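You operate a simulated robot arm through the tools that you are given. There is no shell and no other tool.

You are at the controls of a simulated two-armed robot. One attempt, no reset.

TASK
Pick up the tube for dies with one hand, pass it to the other hand and put it on the white bench. Set down upright: tube for dies.

The check looks at the end state, three seconds after you hand in, the way a careful person would. Anything else that was tipped, shoved, dropped, spilled or broken makes it a failure.

THE ROBOT
Two 7-joint arms with four-finger grippers on one trunk, on a base that drives. Base frame: it is fixed to the floor where the robot stands at the start and does not move with it; the origin is under the middle of the robot, x ahead of it, y to its left, z up. Lengths are in m, angles in rad, forces in N, time in s.
The left shoulder is at the start at [0.04, 0.181, 1.13], the right one opposite. With the tool pointing down near the work surface each hand reaches from about 0.32 to 0.84 m from the robot's upright axis, wherever it stands, measured 20 degrees to its own side. Places, roughly: tube for dies [-0.5, -2, 0.75]; white bench [1.4, -3, 0.8]. Payload 3.67 kg a hand.
The tool frame of a hand sits at the grasp point between the pads (the TCP): z along the fingers, y along the line on which they close. The tips reach 0.028 m beyond it. Largest opening 0.112 m; the body of the gripper starts 0.073 m behind the TCP.
Orientation is told as [roll, pitch, yaw] about the base's x, y, z axes, in that order, counted from this pose: with the fingers straight down and closing along the base's y, the tool's x points along the base's -x, its y along +y and its z along -z.

THE INTERFACE
- The arms move only by the tool send_rows. It takes "left_increments", "right_increments" or both (then of equal length, played together; a hand with none holds still); each is a list of rows, each a list of 7 numbers: the shift along the tool's x, y, z in m, then the turn, a rotation vector about the tool's x, y, z in rad, then the finger opening in m, from 0 to 0.112. In form: [[tx, ty, tz, rx, ry, rz, claw], ...]. A call has 1 to 20 rows; each row is the pose to reach, as a shift and turn from the pose commanded when the call began, along the tool's axes at that moment. A row lasts 0.2 s, in which the tool goes at most 0.05 m and 0.15 rad; a call with a longer step from one row to the next is refused whole, and so is a gripper value outside its range. A pose out of reach is approached as far as the arm can. The call stops where the force on the tool passes 40 N (or 10 N more than at its start, if that is more) or the arm is blocked; 0.2 s more then pass. The fingers move at their own pace and stop on an object; they squeeze with about 25 N. The grip force told is the motor's: it shows also when the fingers shut on nothing. Time passes only in rows, and 0.2 s behind the last, so rows that repeat a pose let the fingers close. It gives the time, the measured TCP pose, the force on the tool (base axes), the opening and the grip force at its end, in the units of the frame above (readings bear some noise), with the torque about the TCP (base axes, N m) and any sound that the robot's microphone picked up, and new pictures: "show" is both (left out), scene, wrist or none (wrist: the cameras of the hands that moved).
- Cameras (640 x 400 px; columns grow to the right, rows downward): "scene" is now at [0.1006, -0.0104, 1.383]; the picture's right is [-0.11, -0.99, 0.00], its down [-0.52, 0.06, -0.85] and it looks along [0.85, -0.09, -0.52] (base axes); focal length 278 px, centre (320, 200). "left" rides on the left gripper at [0.06, 0.018, -0.104] in its tool frame; the picture's right is [-0.29, 0.96, 0.00], its down [-0.80, -0.24, -0.55] and it looks along [-0.53, -0.16, 0.83] (tool axes); focal length 234 px, centre (320, 200). "right" rides on the right gripper at [0.06, -0.018, -0.104] in its tool frame; the picture's right is [0.29, 0.96, 0.00], its down [-0.80, 0.24, -0.55] and it looks along [-0.53, 0.16, 0.83] (tool axes); focal length 234 px, centre (320, 200). There is no depth. A picture from a camera that has moved, and an enlarged one, comes with that camera's place and axes in the base frame and with its lens. The place of the scene camera against the robot may be out by one fixed shift of up to 0.025 m in any direction.
- move_column(by): slides the trunk up (or, below 0, down) by that many m; the arms and the scene camera ride with it, the base frame stays. It gives what a move gives, with no picture.
- base_move(legs): drives the robot by 1 to 6 legs, each [ahead, left, turn to the left] in m, m and rad, along the robot's own axes; the way and the turn of a leg run together, so that a leg with both is an arc; at most 1.5 m and 3.142 rad a leg. The arms and the cameras ride along, it lands a little off, and it stops where it bumps. It gives what a move gives, and a new picture of the scene camera.
- head_to(pan, tilt): turns the head with the scene camera to pan (to the left, within 1.501 rad either way) and tilt (down, from -0.506 to 1.204), counted from straight ahead of the robot. It gives what a move gives, and a new picture of the scene camera.
- close_up(camera, box): a new picture of the part [left, top, right, bottom] of that camera's present view, enlarged. It takes no simulated time.
- sign_off(): hands the job in; it is judged then, once.

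Places have to be worked out from the pictures, the camera data and where the tool is seen. Open the grippers and draw the arms clear of the work before you hand the job in, unless the task says otherwise.

The tools are called after "Request:" by a JSON object that holds its "op" and its "data". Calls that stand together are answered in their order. send_rows: Moves the arms, as the interface text tells. Its arguments: {"type":"object","properties":{"left_increments":{"type":"array"},"right_increments":{"type":"array"},"show":{"type":"string","enum":["both","scene","wrist","none"]}},"required":[]} The other tools are called the same way: move_column (by) slides the trunk up or down; base_move (legs) drives the base; head_to (pan, tilt) turns the head that bears the scene camera; close_up (camera, box) takes an enlarged picture of a part of a camera's view; sign_off () hands the job in.

At the start:

```text
time: 0.0
left_tcp_pos: [0.5546, 0.2576, 1.0987]
left_orientation: [0.001, -0.001, 0.002]
left_wrist_force: [0.1, 0.7, -0.3]
left_wrist_torque: [-0.02, 0.01, -0.01]
left_opening: 0.1119
left_gripper_force: 0.1
right_tcp_pos: [0.4944, -0.2311, 1.1151]
right_orientation: [0.001, 0.0, 0.0]
right_wrist_force: [-0.3, -0.7, 0.4]
right_wrist_torque: [0.0, -0.02, -0.02]
right_opening: 0.1119
right_gripper_force: 0.0
trunk travel left (down, up): [-0.25, 0.264]
robot x, y, heading: [0.0026, -0.0033, -0.002]
head pan, tilt: [-0.108, 0.55]
```

scene: 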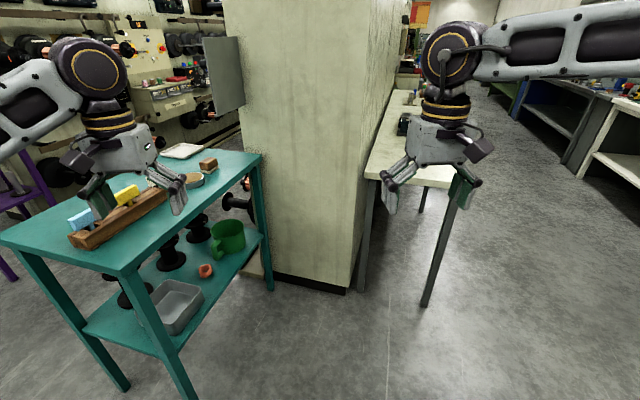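
right: 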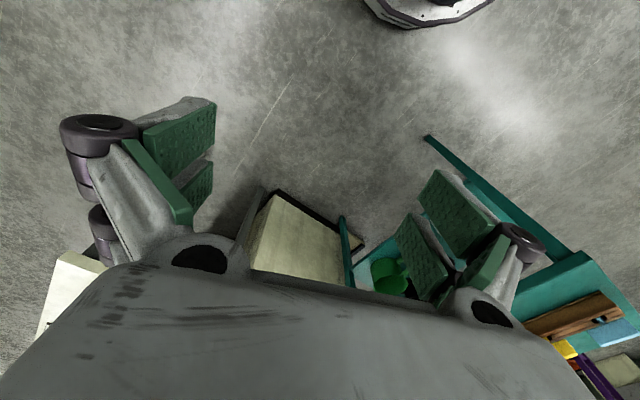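
left: 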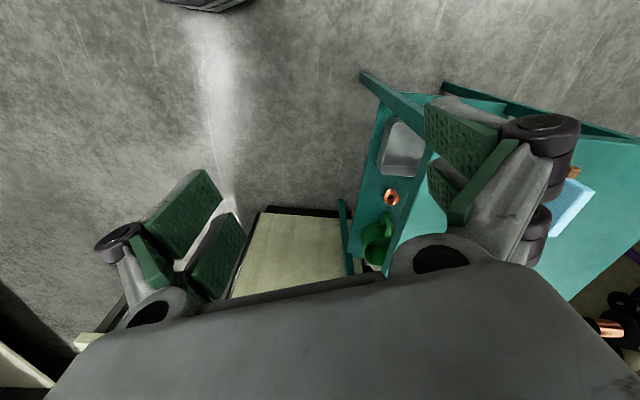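

The scene shows a teal table, a pillar and benches; the tube should be off to my right. I turn the head to the right to look there.

Request:
{"op": "head_to", "data": {"pan": -1.5, "tilt": 0.4}}

Request:
{"op": "head_to", "data": {"pan": -0.9, "tilt": 0.3}}

```text
time: 1.5
left_tcp_pos: [0.5542, 0.2573, 1.1]
left_orientation: [0.0, 0.001, 0.002]
left_wrist_force: [0.2, -0.1, 0.2]
left_wrist_torque: [0.03, 0.02, 0.0]
left_opening: 0.1122
left_gripper_force: 0.0
right_tcp_pos: [0.4946, -0.2308, 1.1157]
right_orientation: [0.0, 0.0, 0.0]
right_wrist_force: [0.0, -0.4, -0.4]
right_wrist_torque: [-0.01, 0.05, 0.01]
right_opening: 0.1119
right_gripper_force: 0.1
trunk travel left (down, up): [-0.25, 0.264]
robot x, y, heading: [-0.0015, 0.0021, 0.002]
head pan, tilt: [-1.499, 0.4]
camera scene: at [0.018, -0.0932, 1.3967], right [-1.0, -0.07, 0.0], down [-0.03, 0.39, -0.92], along [0.07, -0.92, -0.39], focal length 278 px, centre (320, 200)
```

scene: 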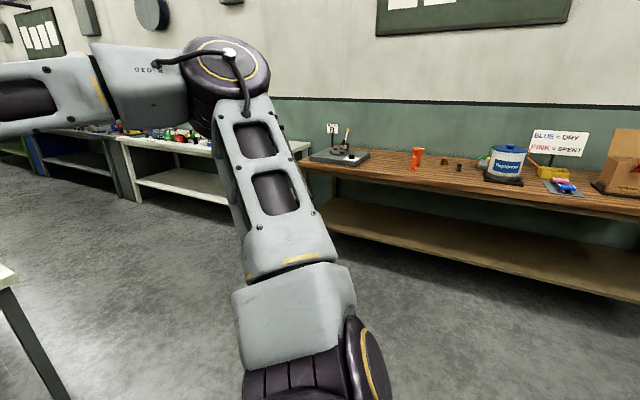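

```text
time: 2.5
left_tcp_pos: [0.5551, 0.2566, 1.0987]
left_orientation: [0.001, 0.002, 0.002]
left_wrist_force: [-0.9, 0.1, 1.0]
left_wrist_torque: [-0.02, 0.02, -0.02]
left_opening: 0.112
left_gripper_force: 0.1
right_tcp_pos: [0.4946, -0.2317, 1.1156]
right_orientation: [-0.001, 0.001, 0.0]
right_wrist_force: [-0.5, 0.6, 0.2]
right_wrist_torque: [0.01, -0.03, -0.01]
right_opening: 0.1122
right_gripper_force: 0.0
trunk travel left (down, up): [-0.25, 0.264]
robot x, y, heading: [-0.0001, -0.0057, -0.0]
head pan, tilt: [-0.901, 0.3]
camera scene: at [0.0692, -0.074, 1.406], right [-0.78, -0.62, 0.0], down [-0.18, 0.23, -0.96], along [0.59, -0.75, -0.3], focal length 278 px, centre (320, 200)
```

scene: 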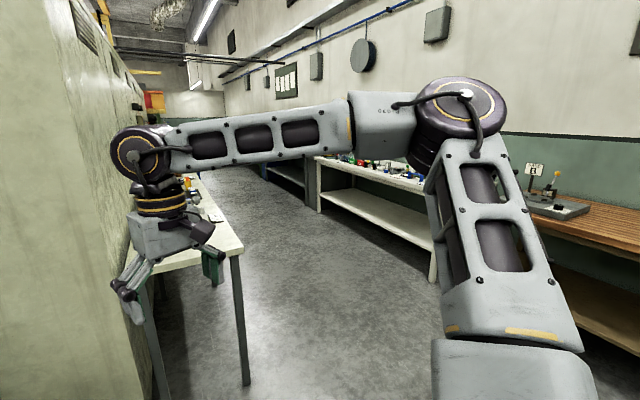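

The orange tube appears on the wooden bench to my right and the white bench is farther left of it. The nearest obstacles are over 1.1 m away, so I turn in place to the right and look from there.

Request:
{"op": "base_move", "data": {"legs": [[0, 0, -1.571]]}}

Request:
{"op": "head_to", "data": {"pan": 0.0, "tilt": 0.35}}

Request:
{"op": "close_up", "data": {"camera": "scene", "box": [320, 100, 560, 250]}}

Request:
{"op": "close_up", "data": {"camera": "scene", "box": [80, 80, 320, 230]}}

```text
time: 7.2
left_tcp_pos: [0.2541, -0.5556, 1.0987]
left_orientation: [-0.001, -0.001, -1.576]
left_wrist_force: [0.7, 0.2, -0.3]
left_wrist_torque: [0.04, -0.01, 0.03]
left_opening: 0.1119
left_gripper_force: 0.0
right_tcp_pos: [-0.2335, -0.4923, 1.1151]
right_orientation: [0.0, 0.0, -1.576]
right_wrist_force: [-0.5, -0.4, -0.1]
right_wrist_torque: [0.0, 0.03, -0.01]
right_opening: 0.1119
right_gripper_force: 0.1
trunk travel left (down, up): [-0.25, 0.264]
robot x, y, heading: [-0.0006, 0.004, -1.574]
head pan, tilt: [-0.901, 0.3]
camera scene: at [-0.0828, -0.0787, 1.406], right [-0.62, 0.79, 0.0], down [0.23, 0.18, -0.96], along [-0.75, -0.59, -0.3], focal length 278 px, centre (320, 200)
```

scene: 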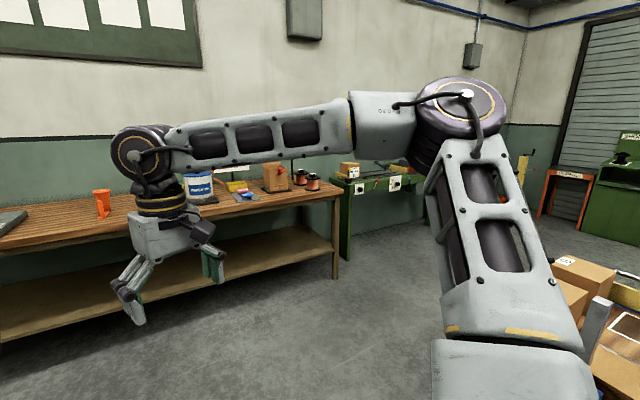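

```text
time: 8.4
left_tcp_pos: [0.2536, -0.5547, 1.0985]
left_orientation: [0.001, 0.0, -1.576]
left_wrist_force: [-0.2, 1.4, -0.7]
left_wrist_torque: [0.0, 0.01, 0.01]
left_opening: 0.1118
left_gripper_force: 0.0
right_tcp_pos: [-0.2347, -0.4929, 1.116]
right_orientation: [0.001, 0.0, -1.576]
right_wrist_force: [0.4, 0.2, 0.1]
right_wrist_torque: [0.0, -0.02, 0.01]
right_opening: 0.112
right_gripper_force: 0.0
trunk travel left (down, up): [-0.25, 0.264]
robot x, y, heading: [0.0023, -0.0024, -1.576]
head pan, tilt: [0.0, 0.351]
camera scene: at [-0.0098, -0.1143, 1.4013], right [-1.0, 0.01, 0.0], down [0.0, 0.34, -0.94], along [-0.01, -0.94, -0.34], focal length 278 px, centre (320, 200)
```

scene: 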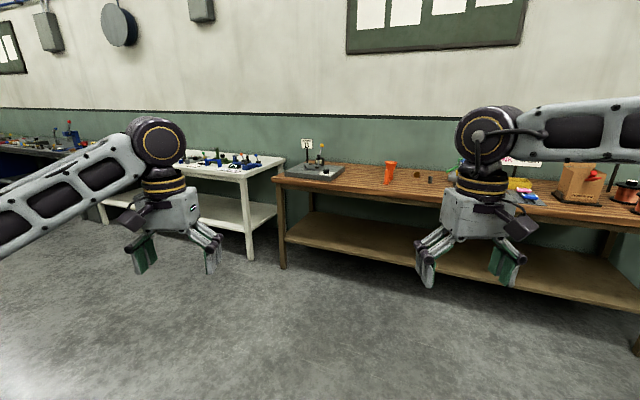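

```text
2.67 times, centred on (440, 175) of scene
camera zoom: at [-0.0098, -0.1143, 1.4013], right [-1.0, 0.01, 0.0], down [0.0, 0.34, -0.94], along [-0.01, -0.94, -0.34], focal length 740 px, centre (0, 267)
```

zoom: 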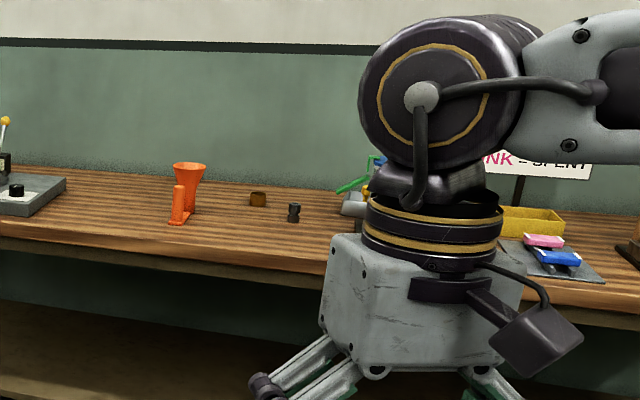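

```text
2.67 times, centred on (200, 155) of scene
camera zoom: at [-0.0098, -0.1143, 1.4013], right [-1.0, 0.01, 0.0], down [0.0, 0.34, -0.94], along [-0.01, -0.94, -0.34], focal length 740 px, centre (640, 320)
```

zoom: 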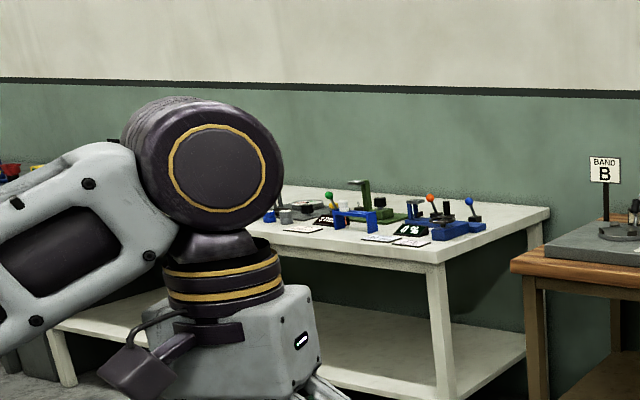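

The orange tube with a funnel top stands on the wooden bench, around x≈-0.57, y≈-2.2. I drive 0.9 m toward the bench to look from closer.

Request:
{"op": "base_move", "data": {"legs": [[0.9, 0.3, 0]]}}

Request:
{"op": "head_to", "data": {"pan": 0.0, "tilt": 0.5}}

Request:
{"op": "close_up", "data": {"camera": "scene", "box": [360, 80, 600, 230]}}

```text
time: 13.1
left_tcp_pos: [0.5367, -1.4189, 1.0992]
left_orientation: [0.001, 0.0, -1.588]
left_wrist_force: [0.7, 0.9, 0.7]
left_wrist_torque: [0.01, -0.01, -0.02]
left_opening: 0.1121
left_gripper_force: 0.2
right_tcp_pos: [0.0494, -1.3486, 1.1147]
right_orientation: [0.0, 0.001, -1.588]
right_wrist_force: [0.6, -0.8, 0.3]
right_wrist_torque: [0.0, -0.04, 0.01]
right_opening: 0.1123
right_gripper_force: 0.0
trunk travel left (down, up): [-0.25, 0.264]
robot x, y, heading: [0.2924, -0.86, -1.589]
head pan, tilt: [0.0, 0.351]
camera scene: at [0.2786, -0.9729, 1.4013], right [-1.0, 0.02, 0.0], down [0.01, 0.34, -0.94], along [-0.02, -0.94, -0.34], focal length 278 px, centre (320, 200)
```

scene: 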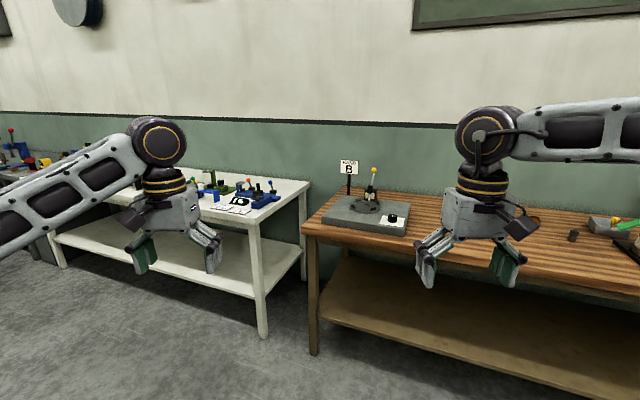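

```text
time: 13.8
left_tcp_pos: [0.5367, -1.4169, 1.0976]
left_orientation: [-0.001, 0.001, -1.588]
left_wrist_force: [-0.2, -0.5, 0.2]
left_wrist_torque: [-0.04, -0.02, 0.03]
left_opening: 0.112
left_gripper_force: 0.1
right_tcp_pos: [0.0501, -1.3481, 1.1162]
right_orientation: [-0.001, 0.0, -1.589]
right_wrist_force: [-0.8, 0.7, 0.5]
right_wrist_torque: [-0.01, 0.03, 0.0]
right_opening: 0.1121
right_gripper_force: 0.1
trunk travel left (down, up): [-0.25, 0.264]
robot x, y, heading: [0.2894, -0.8561, -1.587]
head pan, tilt: [0.0, 0.499]
camera scene: at [0.2786, -0.9708, 1.3876], right [-1.0, 0.02, 0.0], down [0.01, 0.48, -0.88], along [-0.02, -0.88, -0.48], focal length 278 px, centre (320, 200)
```

scene: 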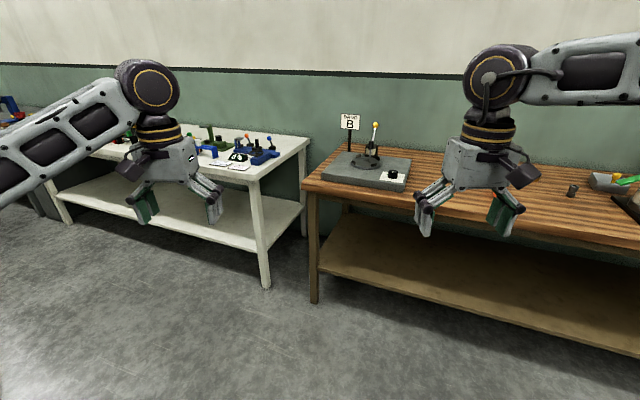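

```text
2.67 times, centred on (480, 155) of scene
camera zoom: at [0.2786, -0.9708, 1.3876], right [-1.0, 0.02, 0.0], down [0.01, 0.48, -0.88], along [-0.02, -0.88, -0.48], focal length 740 px, centre (-107, 320)
```

zoom: 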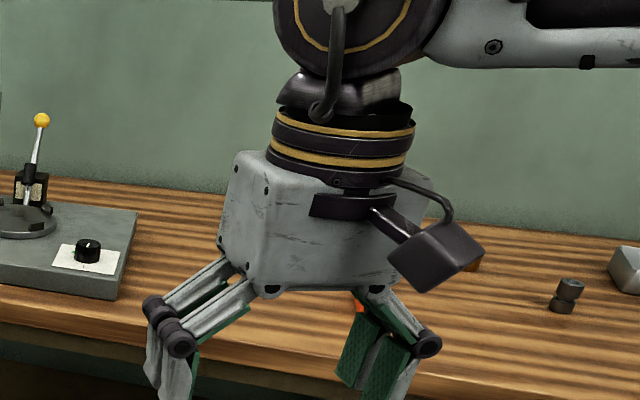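

The tube is hidden behind the right gripper now; I drive right to stand in front of it.

Request:
{"op": "base_move", "data": {"legs": [[0.0, -0.85, 0.015]]}}

Request:
{"op": "close_up", "data": {"camera": "scene", "box": [240, 100, 480, 250]}}

```text
time: 18.5
left_tcp_pos: [-0.3207, -1.4018, 1.099]
left_orientation: [-0.001, 0.0, -1.595]
left_wrist_force: [-0.1, -0.5, -0.1]
left_wrist_torque: [-0.01, -0.01, 0.01]
left_opening: 0.1118
left_gripper_force: 0.2
right_tcp_pos: [-0.8087, -1.3289, 1.1161]
right_orientation: [0.0, 0.001, -1.593]
right_wrist_force: [-0.1, -0.1, 0.3]
right_wrist_torque: [-0.01, -0.02, 0.04]
right_opening: 0.112
right_gripper_force: 0.1
trunk travel left (down, up): [-0.25, 0.264]
robot x, y, heading: [-0.565, -0.8388, -1.6]
head pan, tilt: [0.0, 0.499]
camera scene: at [-0.5774, -0.953, 1.3876], right [-1.0, 0.02, 0.0], down [0.01, 0.48, -0.88], along [-0.02, -0.88, -0.48], focal length 278 px, centre (320, 200)
```

scene: 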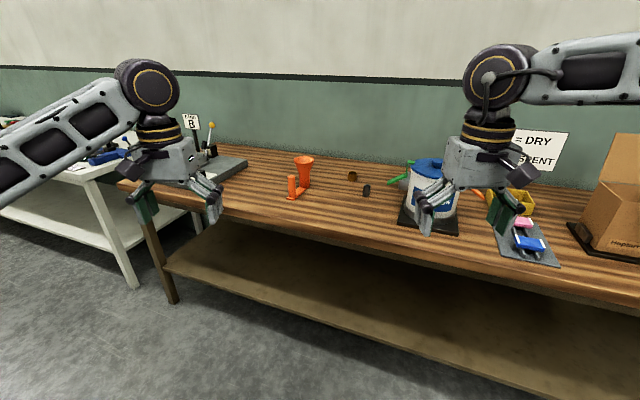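

```text
2.67 times, centred on (360, 175) of scene
camera zoom: at [-0.5774, -0.953, 1.3876], right [-1.0, 0.02, 0.0], down [0.01, 0.48, -0.88], along [-0.02, -0.88, -0.48], focal length 740 px, centre (213, 267)
```

zoom: 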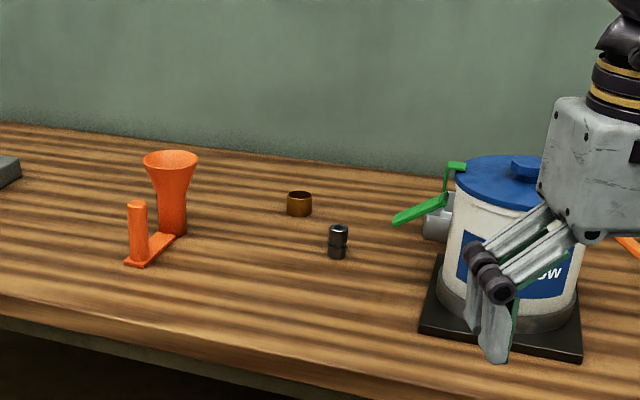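

The tube is an orange funnel-topped tube on a short foot with a small post, about 0.13 m tall, with its link pointing toward me. I raise the trunk for clearance and a better view, and look down at my own base for its footprint.

Request:
{"op": "move_column", "data": {"by": 0.25}}

Request:
{"op": "head_to", "data": {"pan": 0.0, "tilt": 1.2}}

Request:
{"op": "head_to", "data": {"pan": 0.0, "tilt": 0.6}}

Request:
{"op": "close_up", "data": {"camera": "scene", "box": [240, 100, 400, 200]}}

```text
time: 21.1
left_tcp_pos: [-0.3202, -1.4016, 1.3481]
left_orientation: [-0.001, 0.0, -1.594]
left_wrist_force: [-0.2, 0.0, 0.4]
left_wrist_torque: [-0.03, 0.0, 0.02]
left_opening: 0.1121
left_gripper_force: 0.0
right_tcp_pos: [-0.8088, -1.3302, 1.3654]
right_orientation: [0.0, -0.001, -1.594]
right_wrist_force: [0.1, -0.5, 0.8]
right_wrist_torque: [0.0, 0.02, 0.0]
right_opening: 0.112
right_gripper_force: 0.1
trunk travel left (down, up): [-0.5, 0.014]
robot x, y, heading: [-0.5659, -0.8444, -1.593]
head pan, tilt: [0.0, 0.499]
```

```text
time: 22.1
left_tcp_pos: [-0.3219, -1.4006, 1.3483]
left_orientation: [0.002, -0.001, -1.594]
left_wrist_force: [-0.9, -1.3, 0.4]
left_wrist_torque: [-0.01, -0.02, -0.03]
left_opening: 0.1121
left_gripper_force: 0.1
right_tcp_pos: [-0.8076, -1.329, 1.3666]
right_orientation: [0.0, 0.0, -1.591]
right_wrist_force: [-0.1, -0.3, -0.2]
right_wrist_torque: [-0.02, 0.03, 0.01]
right_opening: 0.1121
right_gripper_force: 0.0
trunk travel left (down, up): [-0.5, 0.014]
robot x, y, heading: [-0.5661, -0.839, -1.594]
head pan, tilt: [0.0, 1.201]
camera scene: at [-0.5764, -0.918, 1.5837], right [-1.0, 0.02, 0.0], down [0.02, 0.93, -0.36], along [-0.01, -0.36, -0.93], focal length 278 px, centre (320, 200)
```

scene: 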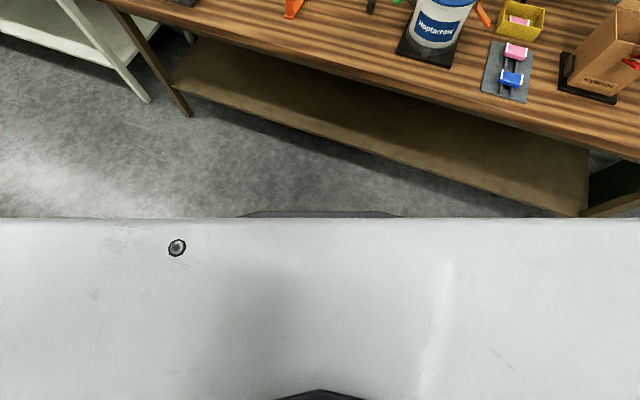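

```text
time: 23.1
left_tcp_pos: [-0.3202, -1.4001, 1.3483]
left_orientation: [-0.001, 0.0, -1.594]
left_wrist_force: [0.0, 0.3, 0.4]
left_wrist_torque: [0.0, 0.03, -0.01]
left_opening: 0.1119
left_gripper_force: 0.0
right_tcp_pos: [-0.8075, -1.3294, 1.3664]
right_orientation: [0.0, 0.0, -1.595]
right_wrist_force: [0.8, 0.0, 0.4]
right_wrist_torque: [0.02, -0.01, -0.04]
right_opening: 0.1119
right_gripper_force: 0.1
trunk travel left (down, up): [-0.5, 0.014]
robot x, y, heading: [-0.5664, -0.8423, -1.597]
head pan, tilt: [0.0, 0.6]
camera scene: at [-0.5771, -0.9504, 1.6282], right [-1.0, 0.02, 0.0], down [0.01, 0.57, -0.82], along [-0.02, -0.82, -0.57], focal length 278 px, centre (320, 200)
```

scene: 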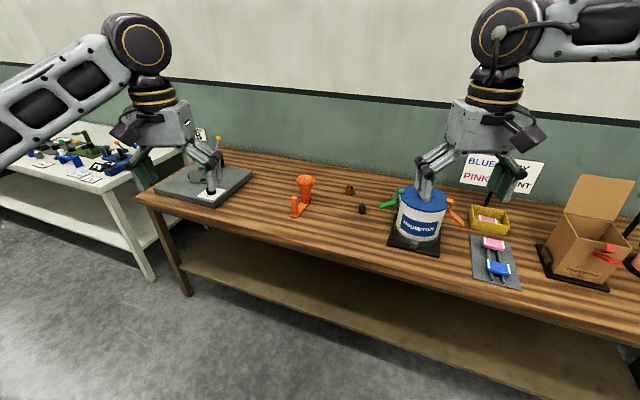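

```text
4.00 times, centred on (320, 150) of scene
camera zoom: at [-0.5771, -0.9504, 1.6282], right [-1.0, 0.02, 0.0], down [0.01, 0.57, -0.82], along [-0.02, -0.82, -0.57], focal length 1110 px, centre (320, 400)
```

zoom: 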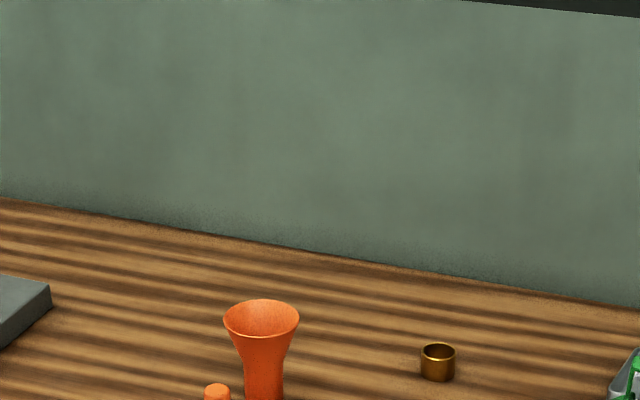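

I want to know whether the white and dark shapes below are my base and how far ahead it reaches, so I lower the trunk and look down again to compare.

Request:
{"op": "move_column", "data": {"by": -0.25}}

Request:
{"op": "head_to", "data": {"pan": 0.0, "tilt": 1.2}}

Request:
{"op": "move_column", "data": {"by": 0.25}}

```text
time: 25.7
left_tcp_pos: [-0.321, -1.4001, 1.0993]
left_orientation: [0.0, 0.0, -1.592]
left_wrist_force: [-0.2, 0.1, -1.0]
left_wrist_torque: [0.02, 0.0, -0.02]
left_opening: 0.1119
left_gripper_force: 0.1
right_tcp_pos: [-0.808, -1.3308, 1.1167]
right_orientation: [0.0, 0.001, -1.594]
right_wrist_force: [-1.2, 0.1, -0.5]
right_wrist_torque: [0.01, 0.01, -0.01]
right_opening: 0.112
right_gripper_force: 0.0
trunk travel left (down, up): [-0.25, 0.264]
robot x, y, heading: [-0.5663, -0.8392, -1.595]
head pan, tilt: [0.0, 0.6]
```

```text
time: 26.7
left_tcp_pos: [-0.3209, -1.4006, 1.0991]
left_orientation: [-0.001, 0.0, -1.593]
left_wrist_force: [-0.5, 0.8, -0.2]
left_wrist_torque: [-0.01, 0.05, -0.01]
left_opening: 0.112
left_gripper_force: 0.1
right_tcp_pos: [-0.8077, -1.3306, 1.1161]
right_orientation: [-0.001, 0.0, -1.591]
right_wrist_force: [-0.5, 0.6, -0.3]
right_wrist_torque: [0.02, -0.01, 0.02]
right_opening: 0.1121
right_gripper_force: 0.1
trunk travel left (down, up): [-0.25, 0.264]
robot x, y, heading: [-0.5692, -0.8382, -1.595]
head pan, tilt: [0.0, 1.201]
camera scene: at [-0.5764, -0.918, 1.334], right [-1.0, 0.02, 0.0], down [0.02, 0.93, -0.36], along [-0.01, -0.36, -0.93], focal length 278 px, centre (320, 200)
```

scene: 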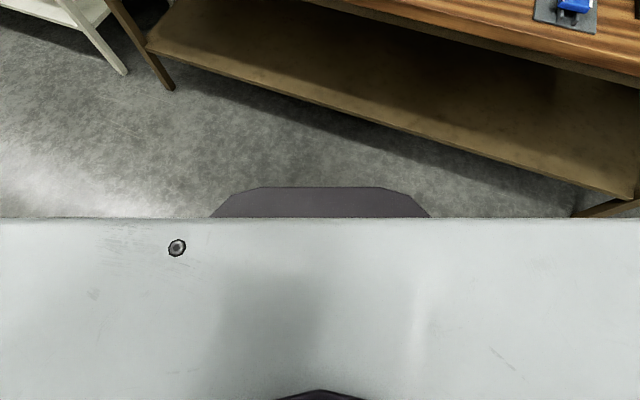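

```text
time: 29.3
left_tcp_pos: [-0.3207, -1.401, 1.3484]
left_orientation: [0.0, -0.001, -1.594]
left_wrist_force: [0.8, 0.3, -1.1]
left_wrist_torque: [-0.01, 0.0, -0.01]
left_opening: 0.1119
left_gripper_force: 0.0
right_tcp_pos: [-0.8081, -1.3302, 1.3665]
right_orientation: [-0.001, 0.001, -1.593]
right_wrist_force: [-0.1, 0.8, 0.4]
right_wrist_torque: [0.02, 0.0, 0.01]
right_opening: 0.1121
right_gripper_force: 0.1
trunk travel left (down, up): [-0.5, 0.014]
robot x, y, heading: [-0.5657, -0.8412, -1.596]
head pan, tilt: [0.0, 1.201]
```

The dark base reaches about 0.44 m ahead of my axis and the bench edge is rotated about 22° to my frame. I turn square to the bench, shift left, then advance carefully, staying about 0.6 m from the edge for now.

Request:
{"op": "base_move", "data": {"legs": [[0, 0, -0.355], [0, 0.476, 0], [0.25, 0, 0]]}}

Request:
{"op": "head_to", "data": {"pan": 0.0, "tilt": 1.2}}

Request:
{"op": "head_to", "data": {"pan": 0.0, "tilt": 0.75}}

Request:
{"op": "close_up", "data": {"camera": "scene", "box": [240, 100, 400, 200]}}

```text
time: 34.9
left_tcp_pos: [-0.1866, -1.8637, 1.3499]
left_orientation: [0.001, -0.002, -1.958]
left_wrist_force: [0.6, 0.0, 0.2]
left_wrist_torque: [-0.02, 0.06, -0.02]
left_opening: 0.1116
left_gripper_force: 0.0
right_tcp_pos: [-0.6147, -1.6252, 1.3672]
right_orientation: [0.0, -0.002, -1.958]
right_wrist_force: [-0.3, -0.2, 0.5]
right_wrist_torque: [-0.01, 0.04, 0.03]
right_opening: 0.1115
right_gripper_force: 0.0
trunk travel left (down, up): [-0.5, 0.014]
robot x, y, heading: [-0.2179, -1.2576, -1.958]
head pan, tilt: [0.0, 1.201]
camera scene: at [-0.2523, -1.3252, 1.5838], right [-0.93, 0.38, 0.0], down [0.35, 0.86, -0.36], along [-0.14, -0.34, -0.93], focal length 278 px, centre (320, 200)
```

scene: 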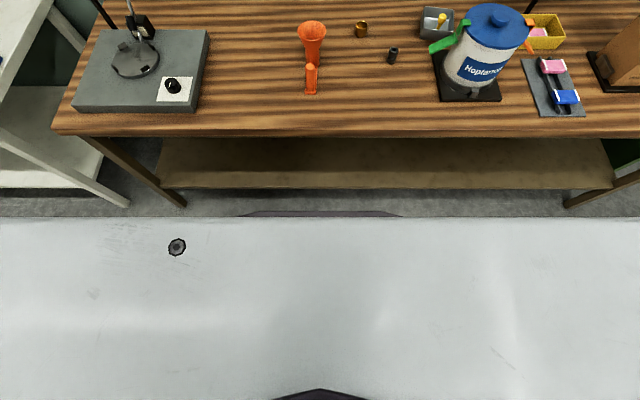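

```text
time: 35.5
left_tcp_pos: [-0.1874, -1.8653, 1.3495]
left_orientation: [0.001, -0.002, -1.958]
left_wrist_force: [-0.5, -0.7, 0.6]
left_wrist_torque: [-0.02, -0.02, -0.01]
left_opening: 0.1121
left_gripper_force: 0.0
right_tcp_pos: [-0.6159, -1.626, 1.3649]
right_orientation: [0.0, -0.002, -1.958]
right_wrist_force: [-0.2, 0.1, -0.3]
right_wrist_torque: [-0.01, 0.03, 0.03]
right_opening: 0.1119
right_gripper_force: 0.1
trunk travel left (down, up): [-0.5, 0.014]
robot x, y, heading: [-0.2164, -1.2544, -1.956]
head pan, tilt: [0.0, 1.201]
camera scene: at [-0.2528, -1.3257, 1.5837], right [-0.93, 0.38, 0.0], down [0.35, 0.86, -0.36], along [-0.14, -0.34, -0.93], focal length 278 px, centre (320, 200)
```

scene: 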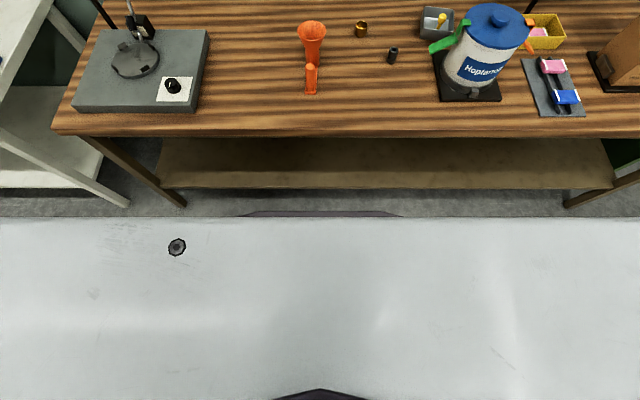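

```text
time: 36.4
left_tcp_pos: [-0.1873, -1.8662, 1.3475]
left_orientation: [0.001, -0.001, -1.959]
left_wrist_force: [1.1, -0.2, -0.4]
left_wrist_torque: [-0.03, 0.0, 0.02]
left_opening: 0.1119
left_gripper_force: 0.1
right_tcp_pos: [-0.6179, -1.6271, 1.3664]
right_orientation: [0.001, 0.0, -1.958]
right_wrist_force: [0.6, 0.3, 0.0]
right_wrist_torque: [0.0, -0.01, 0.0]
right_opening: 0.112
right_gripper_force: 0.1
trunk travel left (down, up): [-0.5, 0.014]
robot x, y, heading: [-0.2156, -1.2571, -1.958]
head pan, tilt: [0.0, 0.75]
camera scene: at [-0.2639, -1.3528, 1.6153], right [-0.93, 0.38, 0.0], down [0.26, 0.63, -0.73], along [-0.28, -0.68, -0.68], focal length 278 px, centre (320, 200)
```

scene: 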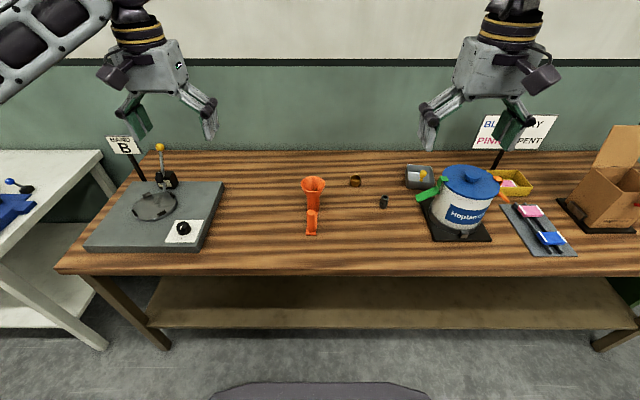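

```text
4.00 times, centred on (320, 150) of scene
camera zoom: at [-0.2639, -1.3528, 1.6153], right [-0.93, 0.38, 0.0], down [0.26, 0.63, -0.73], along [-0.28, -0.68, -0.68], focal length 1110 px, centre (320, 400)
```

zoom: 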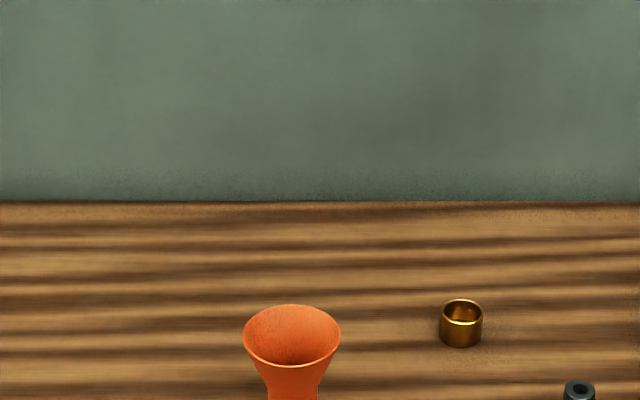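

Now square to the bench; the tube's foot points straight at me, tube axis about 0.86 m ahead and about z≈0.86 at the bench top. I advance a further 0.05 m and zoom in on the tube to measure it.

Request:
{"op": "base_move", "data": {"legs": [[0.05, 0, 0]]}}

Request:
{"op": "close_up", "data": {"camera": "scene", "box": [260, 160, 420, 260]}}

Request:
{"op": "head_to", "data": {"pan": 0.0, "tilt": 1.1}}

Request:
{"op": "close_up", "data": {"camera": "scene", "box": [260, 40, 420, 140]}}

```text
time: 37.3
left_tcp_pos: [-0.2005, -1.9002, 1.3527]
left_orientation: [-0.002, -0.01, -1.959]
left_wrist_force: [1.3, 1.6, 0.2]
left_wrist_torque: [-0.1, 0.06, 0.0]
left_opening: 0.1121
left_gripper_force: 0.0
right_tcp_pos: [-0.6305, -1.6605, 1.3714]
right_orientation: [0.002, -0.012, -1.956]
right_wrist_force: [0.1, 1.3, 0.7]
right_wrist_torque: [-0.15, 0.06, 0.01]
right_opening: 0.1121
right_gripper_force: 0.0
trunk travel left (down, up): [-0.5, 0.014]
robot x, y, heading: [-0.2318, -1.2986, -1.959]
head pan, tilt: [0.0, 0.75]
camera scene: at [-0.277, -1.3847, 1.6163], right [-0.93, 0.38, 0.0], down [0.26, 0.63, -0.74], along [-0.28, -0.68, -0.68], focal length 278 px, centre (320, 200)
```

scene: 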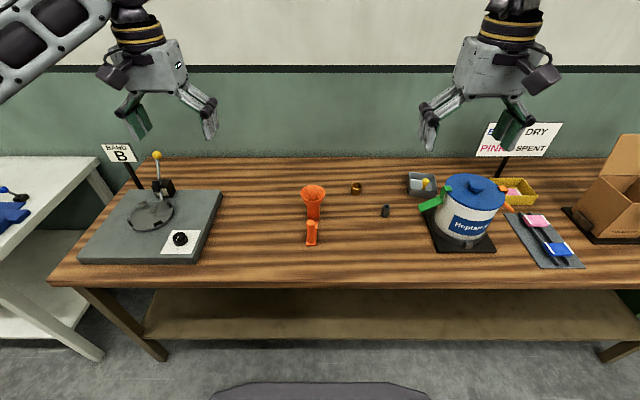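

```text
4.00 times, centred on (340, 210) of scene
camera zoom: at [-0.277, -1.3847, 1.6163], right [-0.93, 0.38, 0.0], down [0.26, 0.63, -0.74], along [-0.28, -0.68, -0.68], focal length 1110 px, centre (240, 160)
```

zoom: 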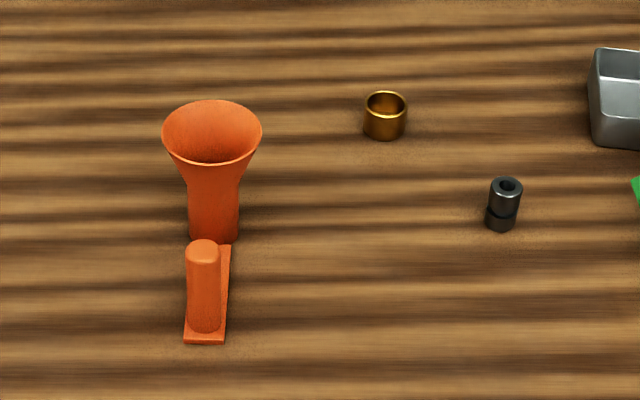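

```text
time: 38.2
left_tcp_pos: [-0.2043, -1.9139, 1.3474]
left_orientation: [0.0, 0.0, -1.957]
left_wrist_force: [-0.1, 0.1, -0.2]
left_wrist_torque: [0.04, -0.04, -0.02]
left_opening: 0.112
left_gripper_force: 0.0
right_tcp_pos: [-0.635, -1.6724, 1.3663]
right_orientation: [0.001, 0.0, -1.958]
right_wrist_force: [0.1, -0.9, -1.6]
right_wrist_torque: [0.03, 0.0, -0.01]
right_opening: 0.112
right_gripper_force: 0.1
trunk travel left (down, up): [-0.5, 0.014]
robot x, y, heading: [-0.234, -1.3007, -1.958]
head pan, tilt: [0.0, 1.1]
camera scene: at [-0.2755, -1.3813, 1.5895], right [-0.93, 0.38, 0.0], down [0.34, 0.83, -0.45], along [-0.17, -0.42, -0.89], focal length 278 px, centre (320, 200)
```

scene: 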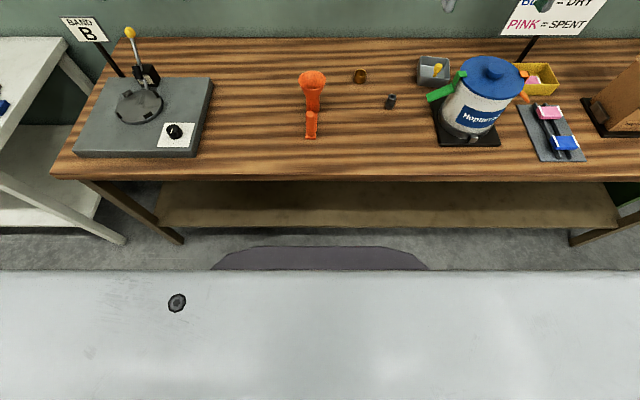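

```text
4.00 times, centred on (340, 90) of scene
camera zoom: at [-0.2755, -1.3813, 1.5895], right [-0.93, 0.38, 0.0], down [0.34, 0.83, -0.45], along [-0.17, -0.42, -0.89], focal length 1110 px, centre (240, 640)
```

zoom: 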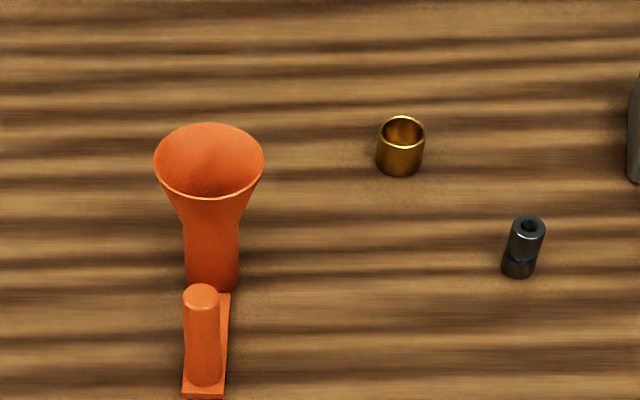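

The tube (≈48 mm dia., funnel ≈87 mm, 125 mm tall) sits at about 0.827 m ahead / 0.016 m left of my axis, and its post (≈27 mm) about 0.105 m nearer to me; bench top z≈0.855. Plan: the right hand grips the tube body from the right, tilted, and later the left hand takes the post from above. I lower the trunk slightly and turn the right hand in free space.

Request:
{"op": "move_column", "data": {"by": -0.1}}

Request:
{"op": "send_rows", "data": {"right_increments": [[0, 0, 0, 0, 0, -0.14, 0.1], [0, 0, 0, 0, 0, -0.28, 0.085], [0, 0, 0, 0, 0, -0.42, 0.085], [0, 0, 0, 0, 0, -0.56, 0.085], [0, 0, 0, 0, 0, -0.7, 0.085], [0, 0, 0, 0, 0, -0.84, 0.085], [0, 0, 0, 0, 0, -0.98, 0.085], [0, 0, 0, 0, 0, -1.12, 0.085], [0, 0, 0, 0, 0, -1.22, 0.085], [0, 0, 0, 0, 0, -1.22, 0.085]], "show": "none"}}

Request:
{"op": "send_rows", "data": {"right_increments": [[0, 0, 0, 0, -0.14, 0, 0.085], [0, 0, 0, 0, -0.28, 0, 0.085], [0, 0, 0, 0, -0.42, 0, 0.085], [0, 0, 0, 0, -0.56, 0, 0.085], [0, 0, 0, 0, -0.7, 0, 0.085], [0, 0, 0, 0, -0.84, 0, 0.085], [0, 0, 0, 0, -0.96, 0, 0.085], [0, 0, 0, 0, -0.96, 0, 0.085]], "show": "both"}}

```text
time: 39.5
left_tcp_pos: [-0.2044, -1.9101, 1.2485]
left_orientation: [0.0, -0.003, -1.958]
left_wrist_force: [0.5, -0.4, 0.4]
left_wrist_torque: [0.01, 0.0, 0.02]
left_opening: 0.112
left_gripper_force: 0.0
right_tcp_pos: [-0.6345, -1.6714, 1.2664]
right_orientation: [0.0, -0.001, -1.958]
right_wrist_force: [-0.7, 0.1, -0.3]
right_wrist_torque: [-0.03, 0.0, -0.01]
right_opening: 0.1119
right_gripper_force: 0.1
trunk travel left (down, up): [-0.4, 0.114]
robot x, y, heading: [-0.2327, -1.2996, -1.956]
head pan, tilt: [0.0, 1.1]
```

```text
time: 41.7
left_tcp_pos: [-0.2051, -1.9119, 1.2482]
left_orientation: [-0.003, -0.001, -1.958]
left_wrist_force: [-0.9, 1.1, -0.2]
left_wrist_torque: [0.06, 0.0, 0.0]
left_opening: 0.112
left_gripper_force: 0.1
right_tcp_pos: [-0.5013, -1.6098, 1.2757]
right_orientation: [-0.004, 0.002, -0.746]
right_wrist_force: [-0.3, 0.1, -0.4]
right_wrist_torque: [-0.01, 0.01, -0.01]
right_opening: 0.0852
right_gripper_force: 0.2
right hand out of reach, approached as far as the arm can: row 6, 7, 8, 9, 10
trunk travel left (down, up): [-0.4, 0.114]
robot x, y, heading: [-0.2302, -1.3019, -1.958]
head pan, tilt: [0.0, 1.1]
```

```text
time: 43.5
left_tcp_pos: [-0.2038, -1.9113, 1.2488]
left_orientation: [-0.001, -0.002, -1.958]
left_wrist_force: [-0.1, -0.2, 0.1]
left_wrist_torque: [-0.02, 0.05, 0.03]
left_opening: 0.112
left_gripper_force: 0.0
right_tcp_pos: [-0.4074, -1.6235, 1.2909]
right_orientation: [-0.005, -0.961, -0.742]
right_wrist_force: [-0.4, 0.5, 0.1]
right_wrist_torque: [0.01, -0.02, -0.01]
right_opening: 0.0852
right_gripper_force: 0.1
right hand out of reach, approached as far as the arm can: row 1, 2, 3, 4, 5, 6, 7, 8
trunk travel left (down, up): [-0.4, 0.114]
robot x, y, heading: [-0.2349, -1.301, -1.961]
head pan, tilt: [0.0, 1.1]
camera scene: at [-0.2741, -1.3788, 1.4891], right [-0.93, 0.38, 0.0], down [0.34, 0.82, -0.45], along [-0.17, -0.42, -0.89], focal length 278 px, centre (320, 200)
camera right: at [-0.5077, -1.5568, 1.3008], right [0.53, 0.81, -0.24], down [0.17, 0.18, 0.97], along [0.83, -0.55, -0.04], focal length 234 px, centre (320, 200)
```

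scene: 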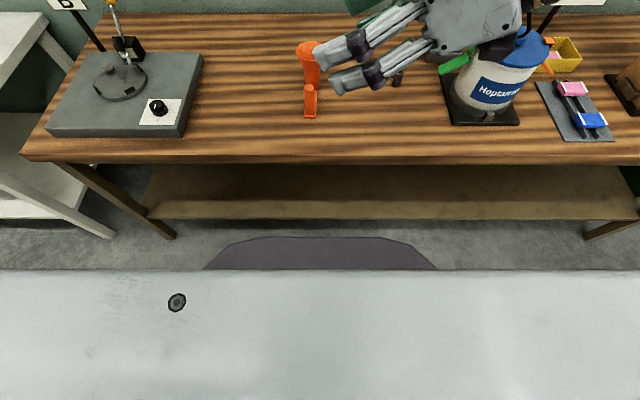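
right: 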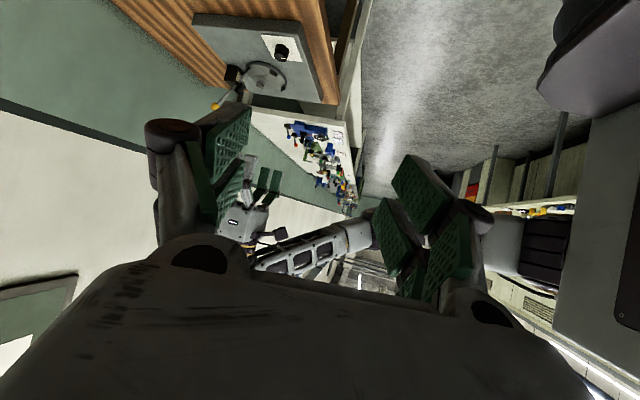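

The hand now points left at 35° below horizontal as wanted, though its position drifted. I test a small shift along its closing axis (toward the bench) to see where the commanded pose stands.

Request:
{"op": "send_rows", "data": {"right_increments": [[0, -0.04, 0, 0, 0, 0, 0.085], [0, -0.08, 0, 0, 0, 0, 0.085], [0, -0.12, 0, 0, 0, 0, 0.085], [0, -0.12, 0, 0, 0, 0, 0.085]], "show": "scene"}}

```text
time: 44.5
left_tcp_pos: [-0.2032, -1.9103, 1.2492]
left_orientation: [0.0, -0.002, -1.958]
left_wrist_force: [0.0, 0.0, 1.0]
left_wrist_torque: [0.0, 0.0, 0.0]
left_opening: 0.1117
left_gripper_force: 0.0
right_tcp_pos: [-0.3982, -1.6884, 1.2917]
right_orientation: [-0.006, -0.96, -0.744]
right_wrist_force: [-0.2, 1.1, -0.3]
right_wrist_torque: [0.01, -0.02, -0.03]
right_opening: 0.0851
right_gripper_force: 0.1
right hand out of reach, approached as far as the arm can: row 1, 2, 3, 4
trunk travel left (down, up): [-0.4, 0.114]
robot x, y, heading: [-0.2365, -1.3029, -1.958]
head pan, tilt: [0.0, 1.1]
camera scene: at [-0.2743, -1.3787, 1.4891], right [-0.93, 0.38, 0.0], down [0.34, 0.83, -0.45], along [-0.17, -0.42, -0.89], focal length 278 px, centre (320, 200)
```

scene: 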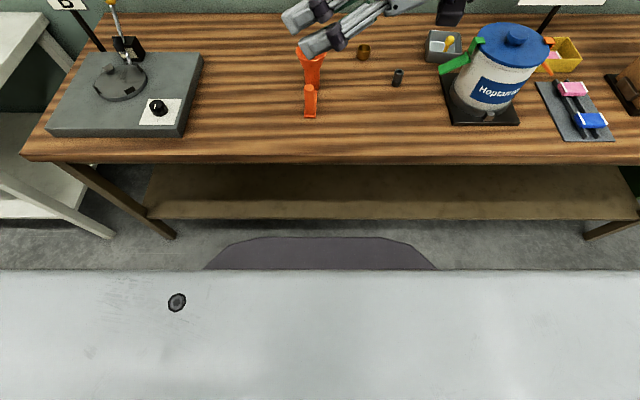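

The commanded pose lagged at an unreachable place; I now command the hand to a point 0.3 m above the tube (z≈1.2), which should be within reach with this orientation.

Request:
{"op": "send_rows", "data": {"right_increments": [[-0.0146, -0.0105, 0.0323, 0, 0, 0, 0.085], [-0.0291, -0.0209, 0.0646, 0, 0, 0, 0.085], [-0.0437, -0.0314, 0.0968, 0, 0, 0, 0.085], [-0.0582, -0.0418, 0.1291, 0, 0, 0, 0.085], [-0.0728, -0.0523, 0.1614, 0, 0, 0, 0.085], [-0.0873, -0.0627, 0.1937, 0, 0, 0, 0.085], [-0.1019, -0.0732, 0.226, 0, 0, 0, 0.085], [-0.1164, -0.0836, 0.2582, 0, 0, 0, 0.085], [-0.131, -0.0941, 0.2905, 0, 0, 0, 0.085], [-0.1455, -0.1045, 0.3228, 0, 0, 0, 0.085], [-0.1455, -0.1045, 0.3228, 0, 0, 0, 0.085]], "show": "both"}}

```text
time: 46.9
left_tcp_pos: [-0.2051, -1.9104, 1.2485]
left_orientation: [0.0, -0.002, -1.959]
left_wrist_force: [-0.6, -0.5, 0.1]
left_wrist_torque: [0.01, 0.01, 0.01]
left_opening: 0.1119
left_gripper_force: 0.0
right_tcp_pos: [-0.3176, -1.8353, 1.2619]
right_orientation: [-0.004, -0.962, -0.735]
right_wrist_force: [0.1, -0.6, 0.5]
right_wrist_torque: [0.0, -0.02, 0.0]
right_opening: 0.0848
right_gripper_force: 0.1
right hand out of reach, approached as far as the arm can: row 5, 6, 7, 8, 9, 10, 11
trunk travel left (down, up): [-0.4, 0.114]
robot x, y, heading: [-0.2361, -1.2987, -1.956]
head pan, tilt: [0.0, 1.1]
camera scene: at [-0.2747, -1.3789, 1.4891], right [-0.93, 0.38, 0.0], down [0.34, 0.83, -0.45], along [-0.17, -0.42, -0.89], focal length 278 px, centre (320, 200)
camera right: at [-0.4189, -1.7688, 1.2722], right [0.52, 0.82, -0.24], down [0.16, 0.18, 0.97], along [0.84, -0.55, -0.04], focal length 234 px, centre (320, 200)
```

scene: 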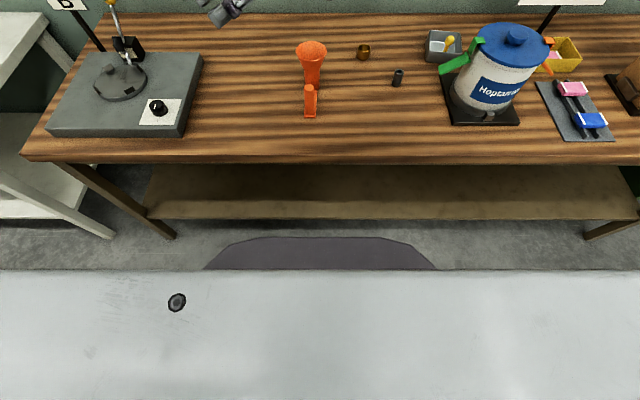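
right: 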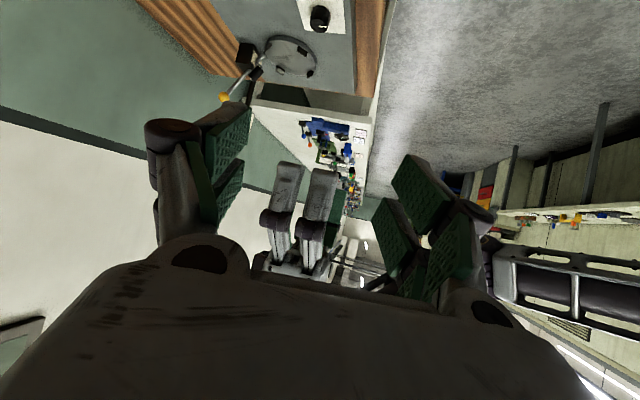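

The right hand swung close to the left gripper, so I back it away along its fingers and undo the tilt and turn; the wrist seems limited in this direction and I'll try the opposite turn (camera on top).

Request:
{"op": "send_rows", "data": {"right_increments": [[0, 0, -0.04, 0, 0, 0, 0.085], [0, 0, -0.08, 0, 0, 0, 0.085], [0, 0, -0.12, 0, 0, 0, 0.085], [0, 0, -0.16, 0, 0, 0, 0.085], [0, 0, -0.16, 0, 0.14, 0, 0.085], [0, 0, -0.16, 0, 0.28, 0, 0.085], [0, 0, -0.16, 0, 0.42, 0, 0.085], [0, 0, -0.16, 0, 0.56, 0, 0.085], [0, 0, -0.16, 0, 0.7, 0, 0.085], [0, 0, -0.16, 0, 0.84, 0, 0.085], [0, 0, -0.16, 0, 0.96, 0, 0.085], [0, 0, -0.16, 0, 0.96, 0, 0.085]], "show": "none"}}

Request:
{"op": "send_rows", "data": {"right_increments": [[0, 0, 0, 0, 0, 0.14, 0.085], [0, 0, 0, 0, 0, 0.28, 0.085], [0, 0, 0, 0, 0, 0.42, 0.085], [0, 0, 0, 0, 0, 0.56, 0.085], [0, 0, 0, 0, 0, 0.7, 0.085], [0, 0, 0, 0, 0, 0.84, 0.085], [0, 0, 0, 0, 0, 0.98, 0.085], [0, 0, 0, 0, 0, 1.12, 0.085], [0, 0, 0, 0, 0, 1.22, 0.085], [0, 0, 0, 0, 0, 1.22, 0.085]], "show": "scene"}}

```text
time: 49.5
left_tcp_pos: [-0.2054, -1.9105, 1.2481]
left_orientation: [-0.001, -0.003, -1.958]
left_wrist_force: [-0.1, 0.0, 0.5]
left_wrist_torque: [-0.03, -0.04, -0.01]
left_opening: 0.112
left_gripper_force: 0.0
right_tcp_pos: [-0.4542, -1.6785, 1.3206]
right_orientation: [-0.004, -0.001, -0.738]
right_wrist_force: [-0.3, 0.3, 0.7]
right_wrist_torque: [0.0, -0.02, 0.02]
right_opening: 0.0849
right_gripper_force: 0.1
right hand out of reach, approached as far as the arm can: row 2, 3, 4, 5, 6, 7, 8, 9, 10, 11, 12
trunk travel left (down, up): [-0.4, 0.114]
robot x, y, heading: [-0.2345, -1.3004, -1.959]
head pan, tilt: [0.0, 1.1]
```

```text
time: 51.7
left_tcp_pos: [-0.204, -1.911, 1.2501]
left_orientation: [0.0, -0.002, -1.958]
left_wrist_force: [-0.8, 0.2, 0.8]
left_wrist_torque: [0.01, 0.01, -0.05]
left_opening: 0.1118
left_gripper_force: 0.1
right_tcp_pos: [-0.4521, -1.6753, 1.32]
right_orientation: [0.0, -0.002, -1.958]
right_wrist_force: [0.3, -0.6, 0.5]
right_wrist_torque: [-0.01, 0.03, 0.0]
right_opening: 0.0849
right_gripper_force: 0.1
trunk travel left (down, up): [-0.4, 0.114]
robot x, y, heading: [-0.2364, -1.2988, -1.961]
head pan, tilt: [0.0, 1.1]
camera scene: at [-0.2744, -1.3787, 1.4891], right [-0.93, 0.38, 0.0], down [0.34, 0.82, -0.45], along [-0.17, -0.42, -0.89], focal length 278 px, centre (320, 200)
```

scene: 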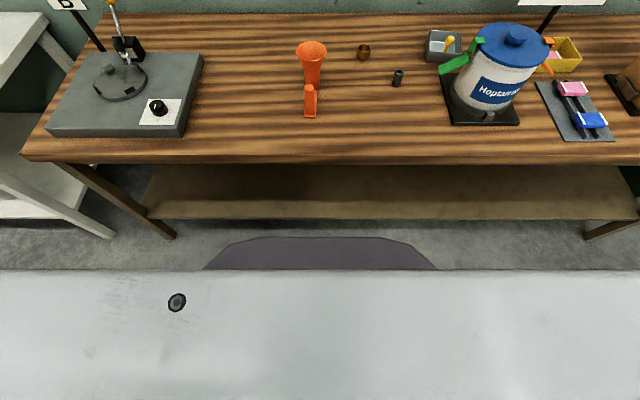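

The hand is back to pointing straight down. I move it a bit ahead/right in free space and turn it the other way by 1.92 rad to test the wrist range.

Request:
{"op": "send_rows", "data": {"right_increments": [[-0.04, -0.025, 0, 0, 0, 0, 0.085], [-0.08, -0.05, 0, 0, 0, 0, 0.085], [-0.12, -0.075, 0, 0, 0, 0, 0.085], [-0.15, -0.1, 0, 0, 0, 0, 0.085], [-0.15, -0.1, 0, 0, 0, 0.14, 0.085], [-0.15, -0.1, 0, 0, 0, 0.28, 0.085], [-0.15, -0.1, 0, 0, 0, 0.42, 0.085], [-0.15, -0.1, 0, 0, 0, 0.56, 0.085], [-0.15, -0.1, 0, 0, 0, 0.7, 0.085], [-0.15, -0.1, 0, 0, 0, 0.84, 0.085], [-0.15, -0.1, 0, 0, 0, 0.98, 0.085], [-0.15, -0.1, 0, 0, 0, 1.12, 0.085], [-0.15, -0.1, 0, 0, 0, 1.26, 0.085], [-0.15, -0.1, 0, 0, 0, 1.4, 0.085], [-0.15, -0.1, 0, 0, 0, 1.54, 0.085], [-0.15, -0.1, 0, 0, 0, 1.68, 0.085], [-0.15, -0.1, 0, 0, 0, 1.82, 0.085], [-0.15, -0.1, 0, 0, 0, 1.92, 0.085]], "show": "none"}}

```text
time: 55.5
left_tcp_pos: [-0.2044, -1.9104, 1.2486]
left_orientation: [0.0, -0.003, -1.958]
left_wrist_force: [-0.6, -0.1, -1.0]
left_wrist_torque: [0.01, 0.0, 0.02]
left_opening: 0.112
left_gripper_force: 0.2
right_tcp_pos: [-0.6021, -1.7768, 1.3217]
right_orientation: [0.0, 0.002, 2.404]
right_wrist_force: [-0.5, 0.4, -0.5]
right_wrist_torque: [0.02, 0.0, 0.03]
right_opening: 0.0851
right_gripper_force: 0.1
trunk travel left (down, up): [-0.4, 0.114]
robot x, y, heading: [-0.2316, -1.3013, -1.956]
head pan, tilt: [0.0, 1.1]
```

That direction is fully reachable. Now I tilt the fingers up to point left at 35° below horizontal, camera on top.

Request:
{"op": "send_rows", "data": {"right_increments": [[0, 0, 0, 0, 0.14, 0, 0.085], [0, 0, 0, 0, 0.28, 0, 0.085], [0, 0, 0, 0, 0.42, 0, 0.085], [0, 0, 0, 0, 0.56, 0, 0.085], [0, 0, 0, 0, 0.7, 0, 0.085], [0, 0, 0, 0, 0.84, 0, 0.085], [0, 0, 0, 0, 0.96, 0, 0.085], [0, 0, 0, 0, 0.96, 0, 0.085]], "show": "both"}}

```text
time: 57.3
left_tcp_pos: [-0.2049, -1.912, 1.2486]
left_orientation: [0.001, -0.001, -1.958]
left_wrist_force: [0.1, -0.8, -0.1]
left_wrist_torque: [0.01, 0.06, 0.02]
left_opening: 0.1118
left_gripper_force: 0.0
right_tcp_pos: [-0.6035, -1.7769, 1.3211]
right_orientation: [0.002, 0.961, 2.407]
right_wrist_force: [0.0, -0.1, -0.7]
right_wrist_torque: [0.0, -0.02, 0.0]
right_opening: 0.0851
right_gripper_force: 0.1
trunk travel left (down, up): [-0.4, 0.114]
robot x, y, heading: [-0.232, -1.3017, -1.959]
head pan, tilt: [0.0, 1.1]
camera scene: at [-0.274, -1.3791, 1.4891], right [-0.93, 0.38, 0.0], down [0.34, 0.83, -0.45], along [-0.17, -0.42, -0.89], focal length 278 px, centre (320, 200)
camera right: at [-0.6292, -1.7299, 1.4291], right [-0.52, -0.82, 0.24], down [-0.84, 0.43, -0.34], along [0.17, -0.37, -0.91], focal length 234 px, centre (320, 200)
```

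scene: 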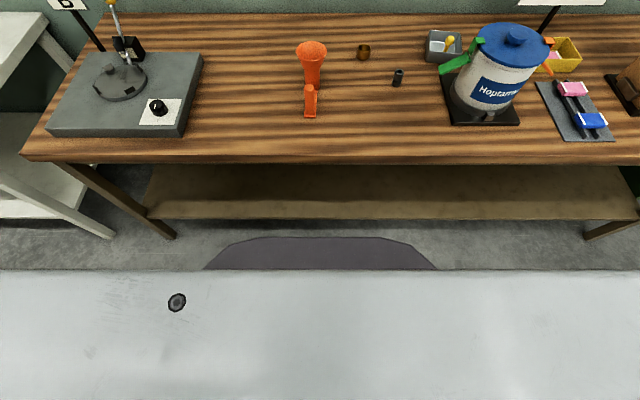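
right: 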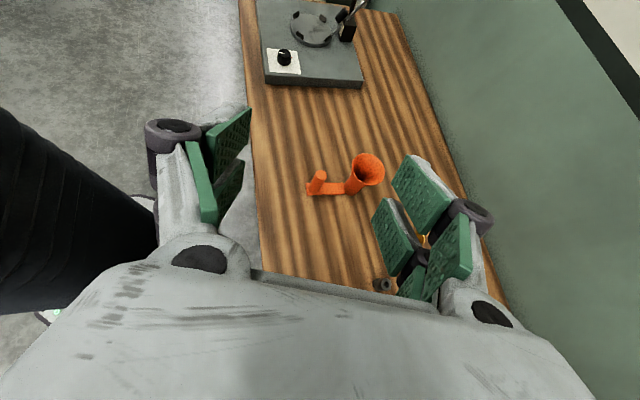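

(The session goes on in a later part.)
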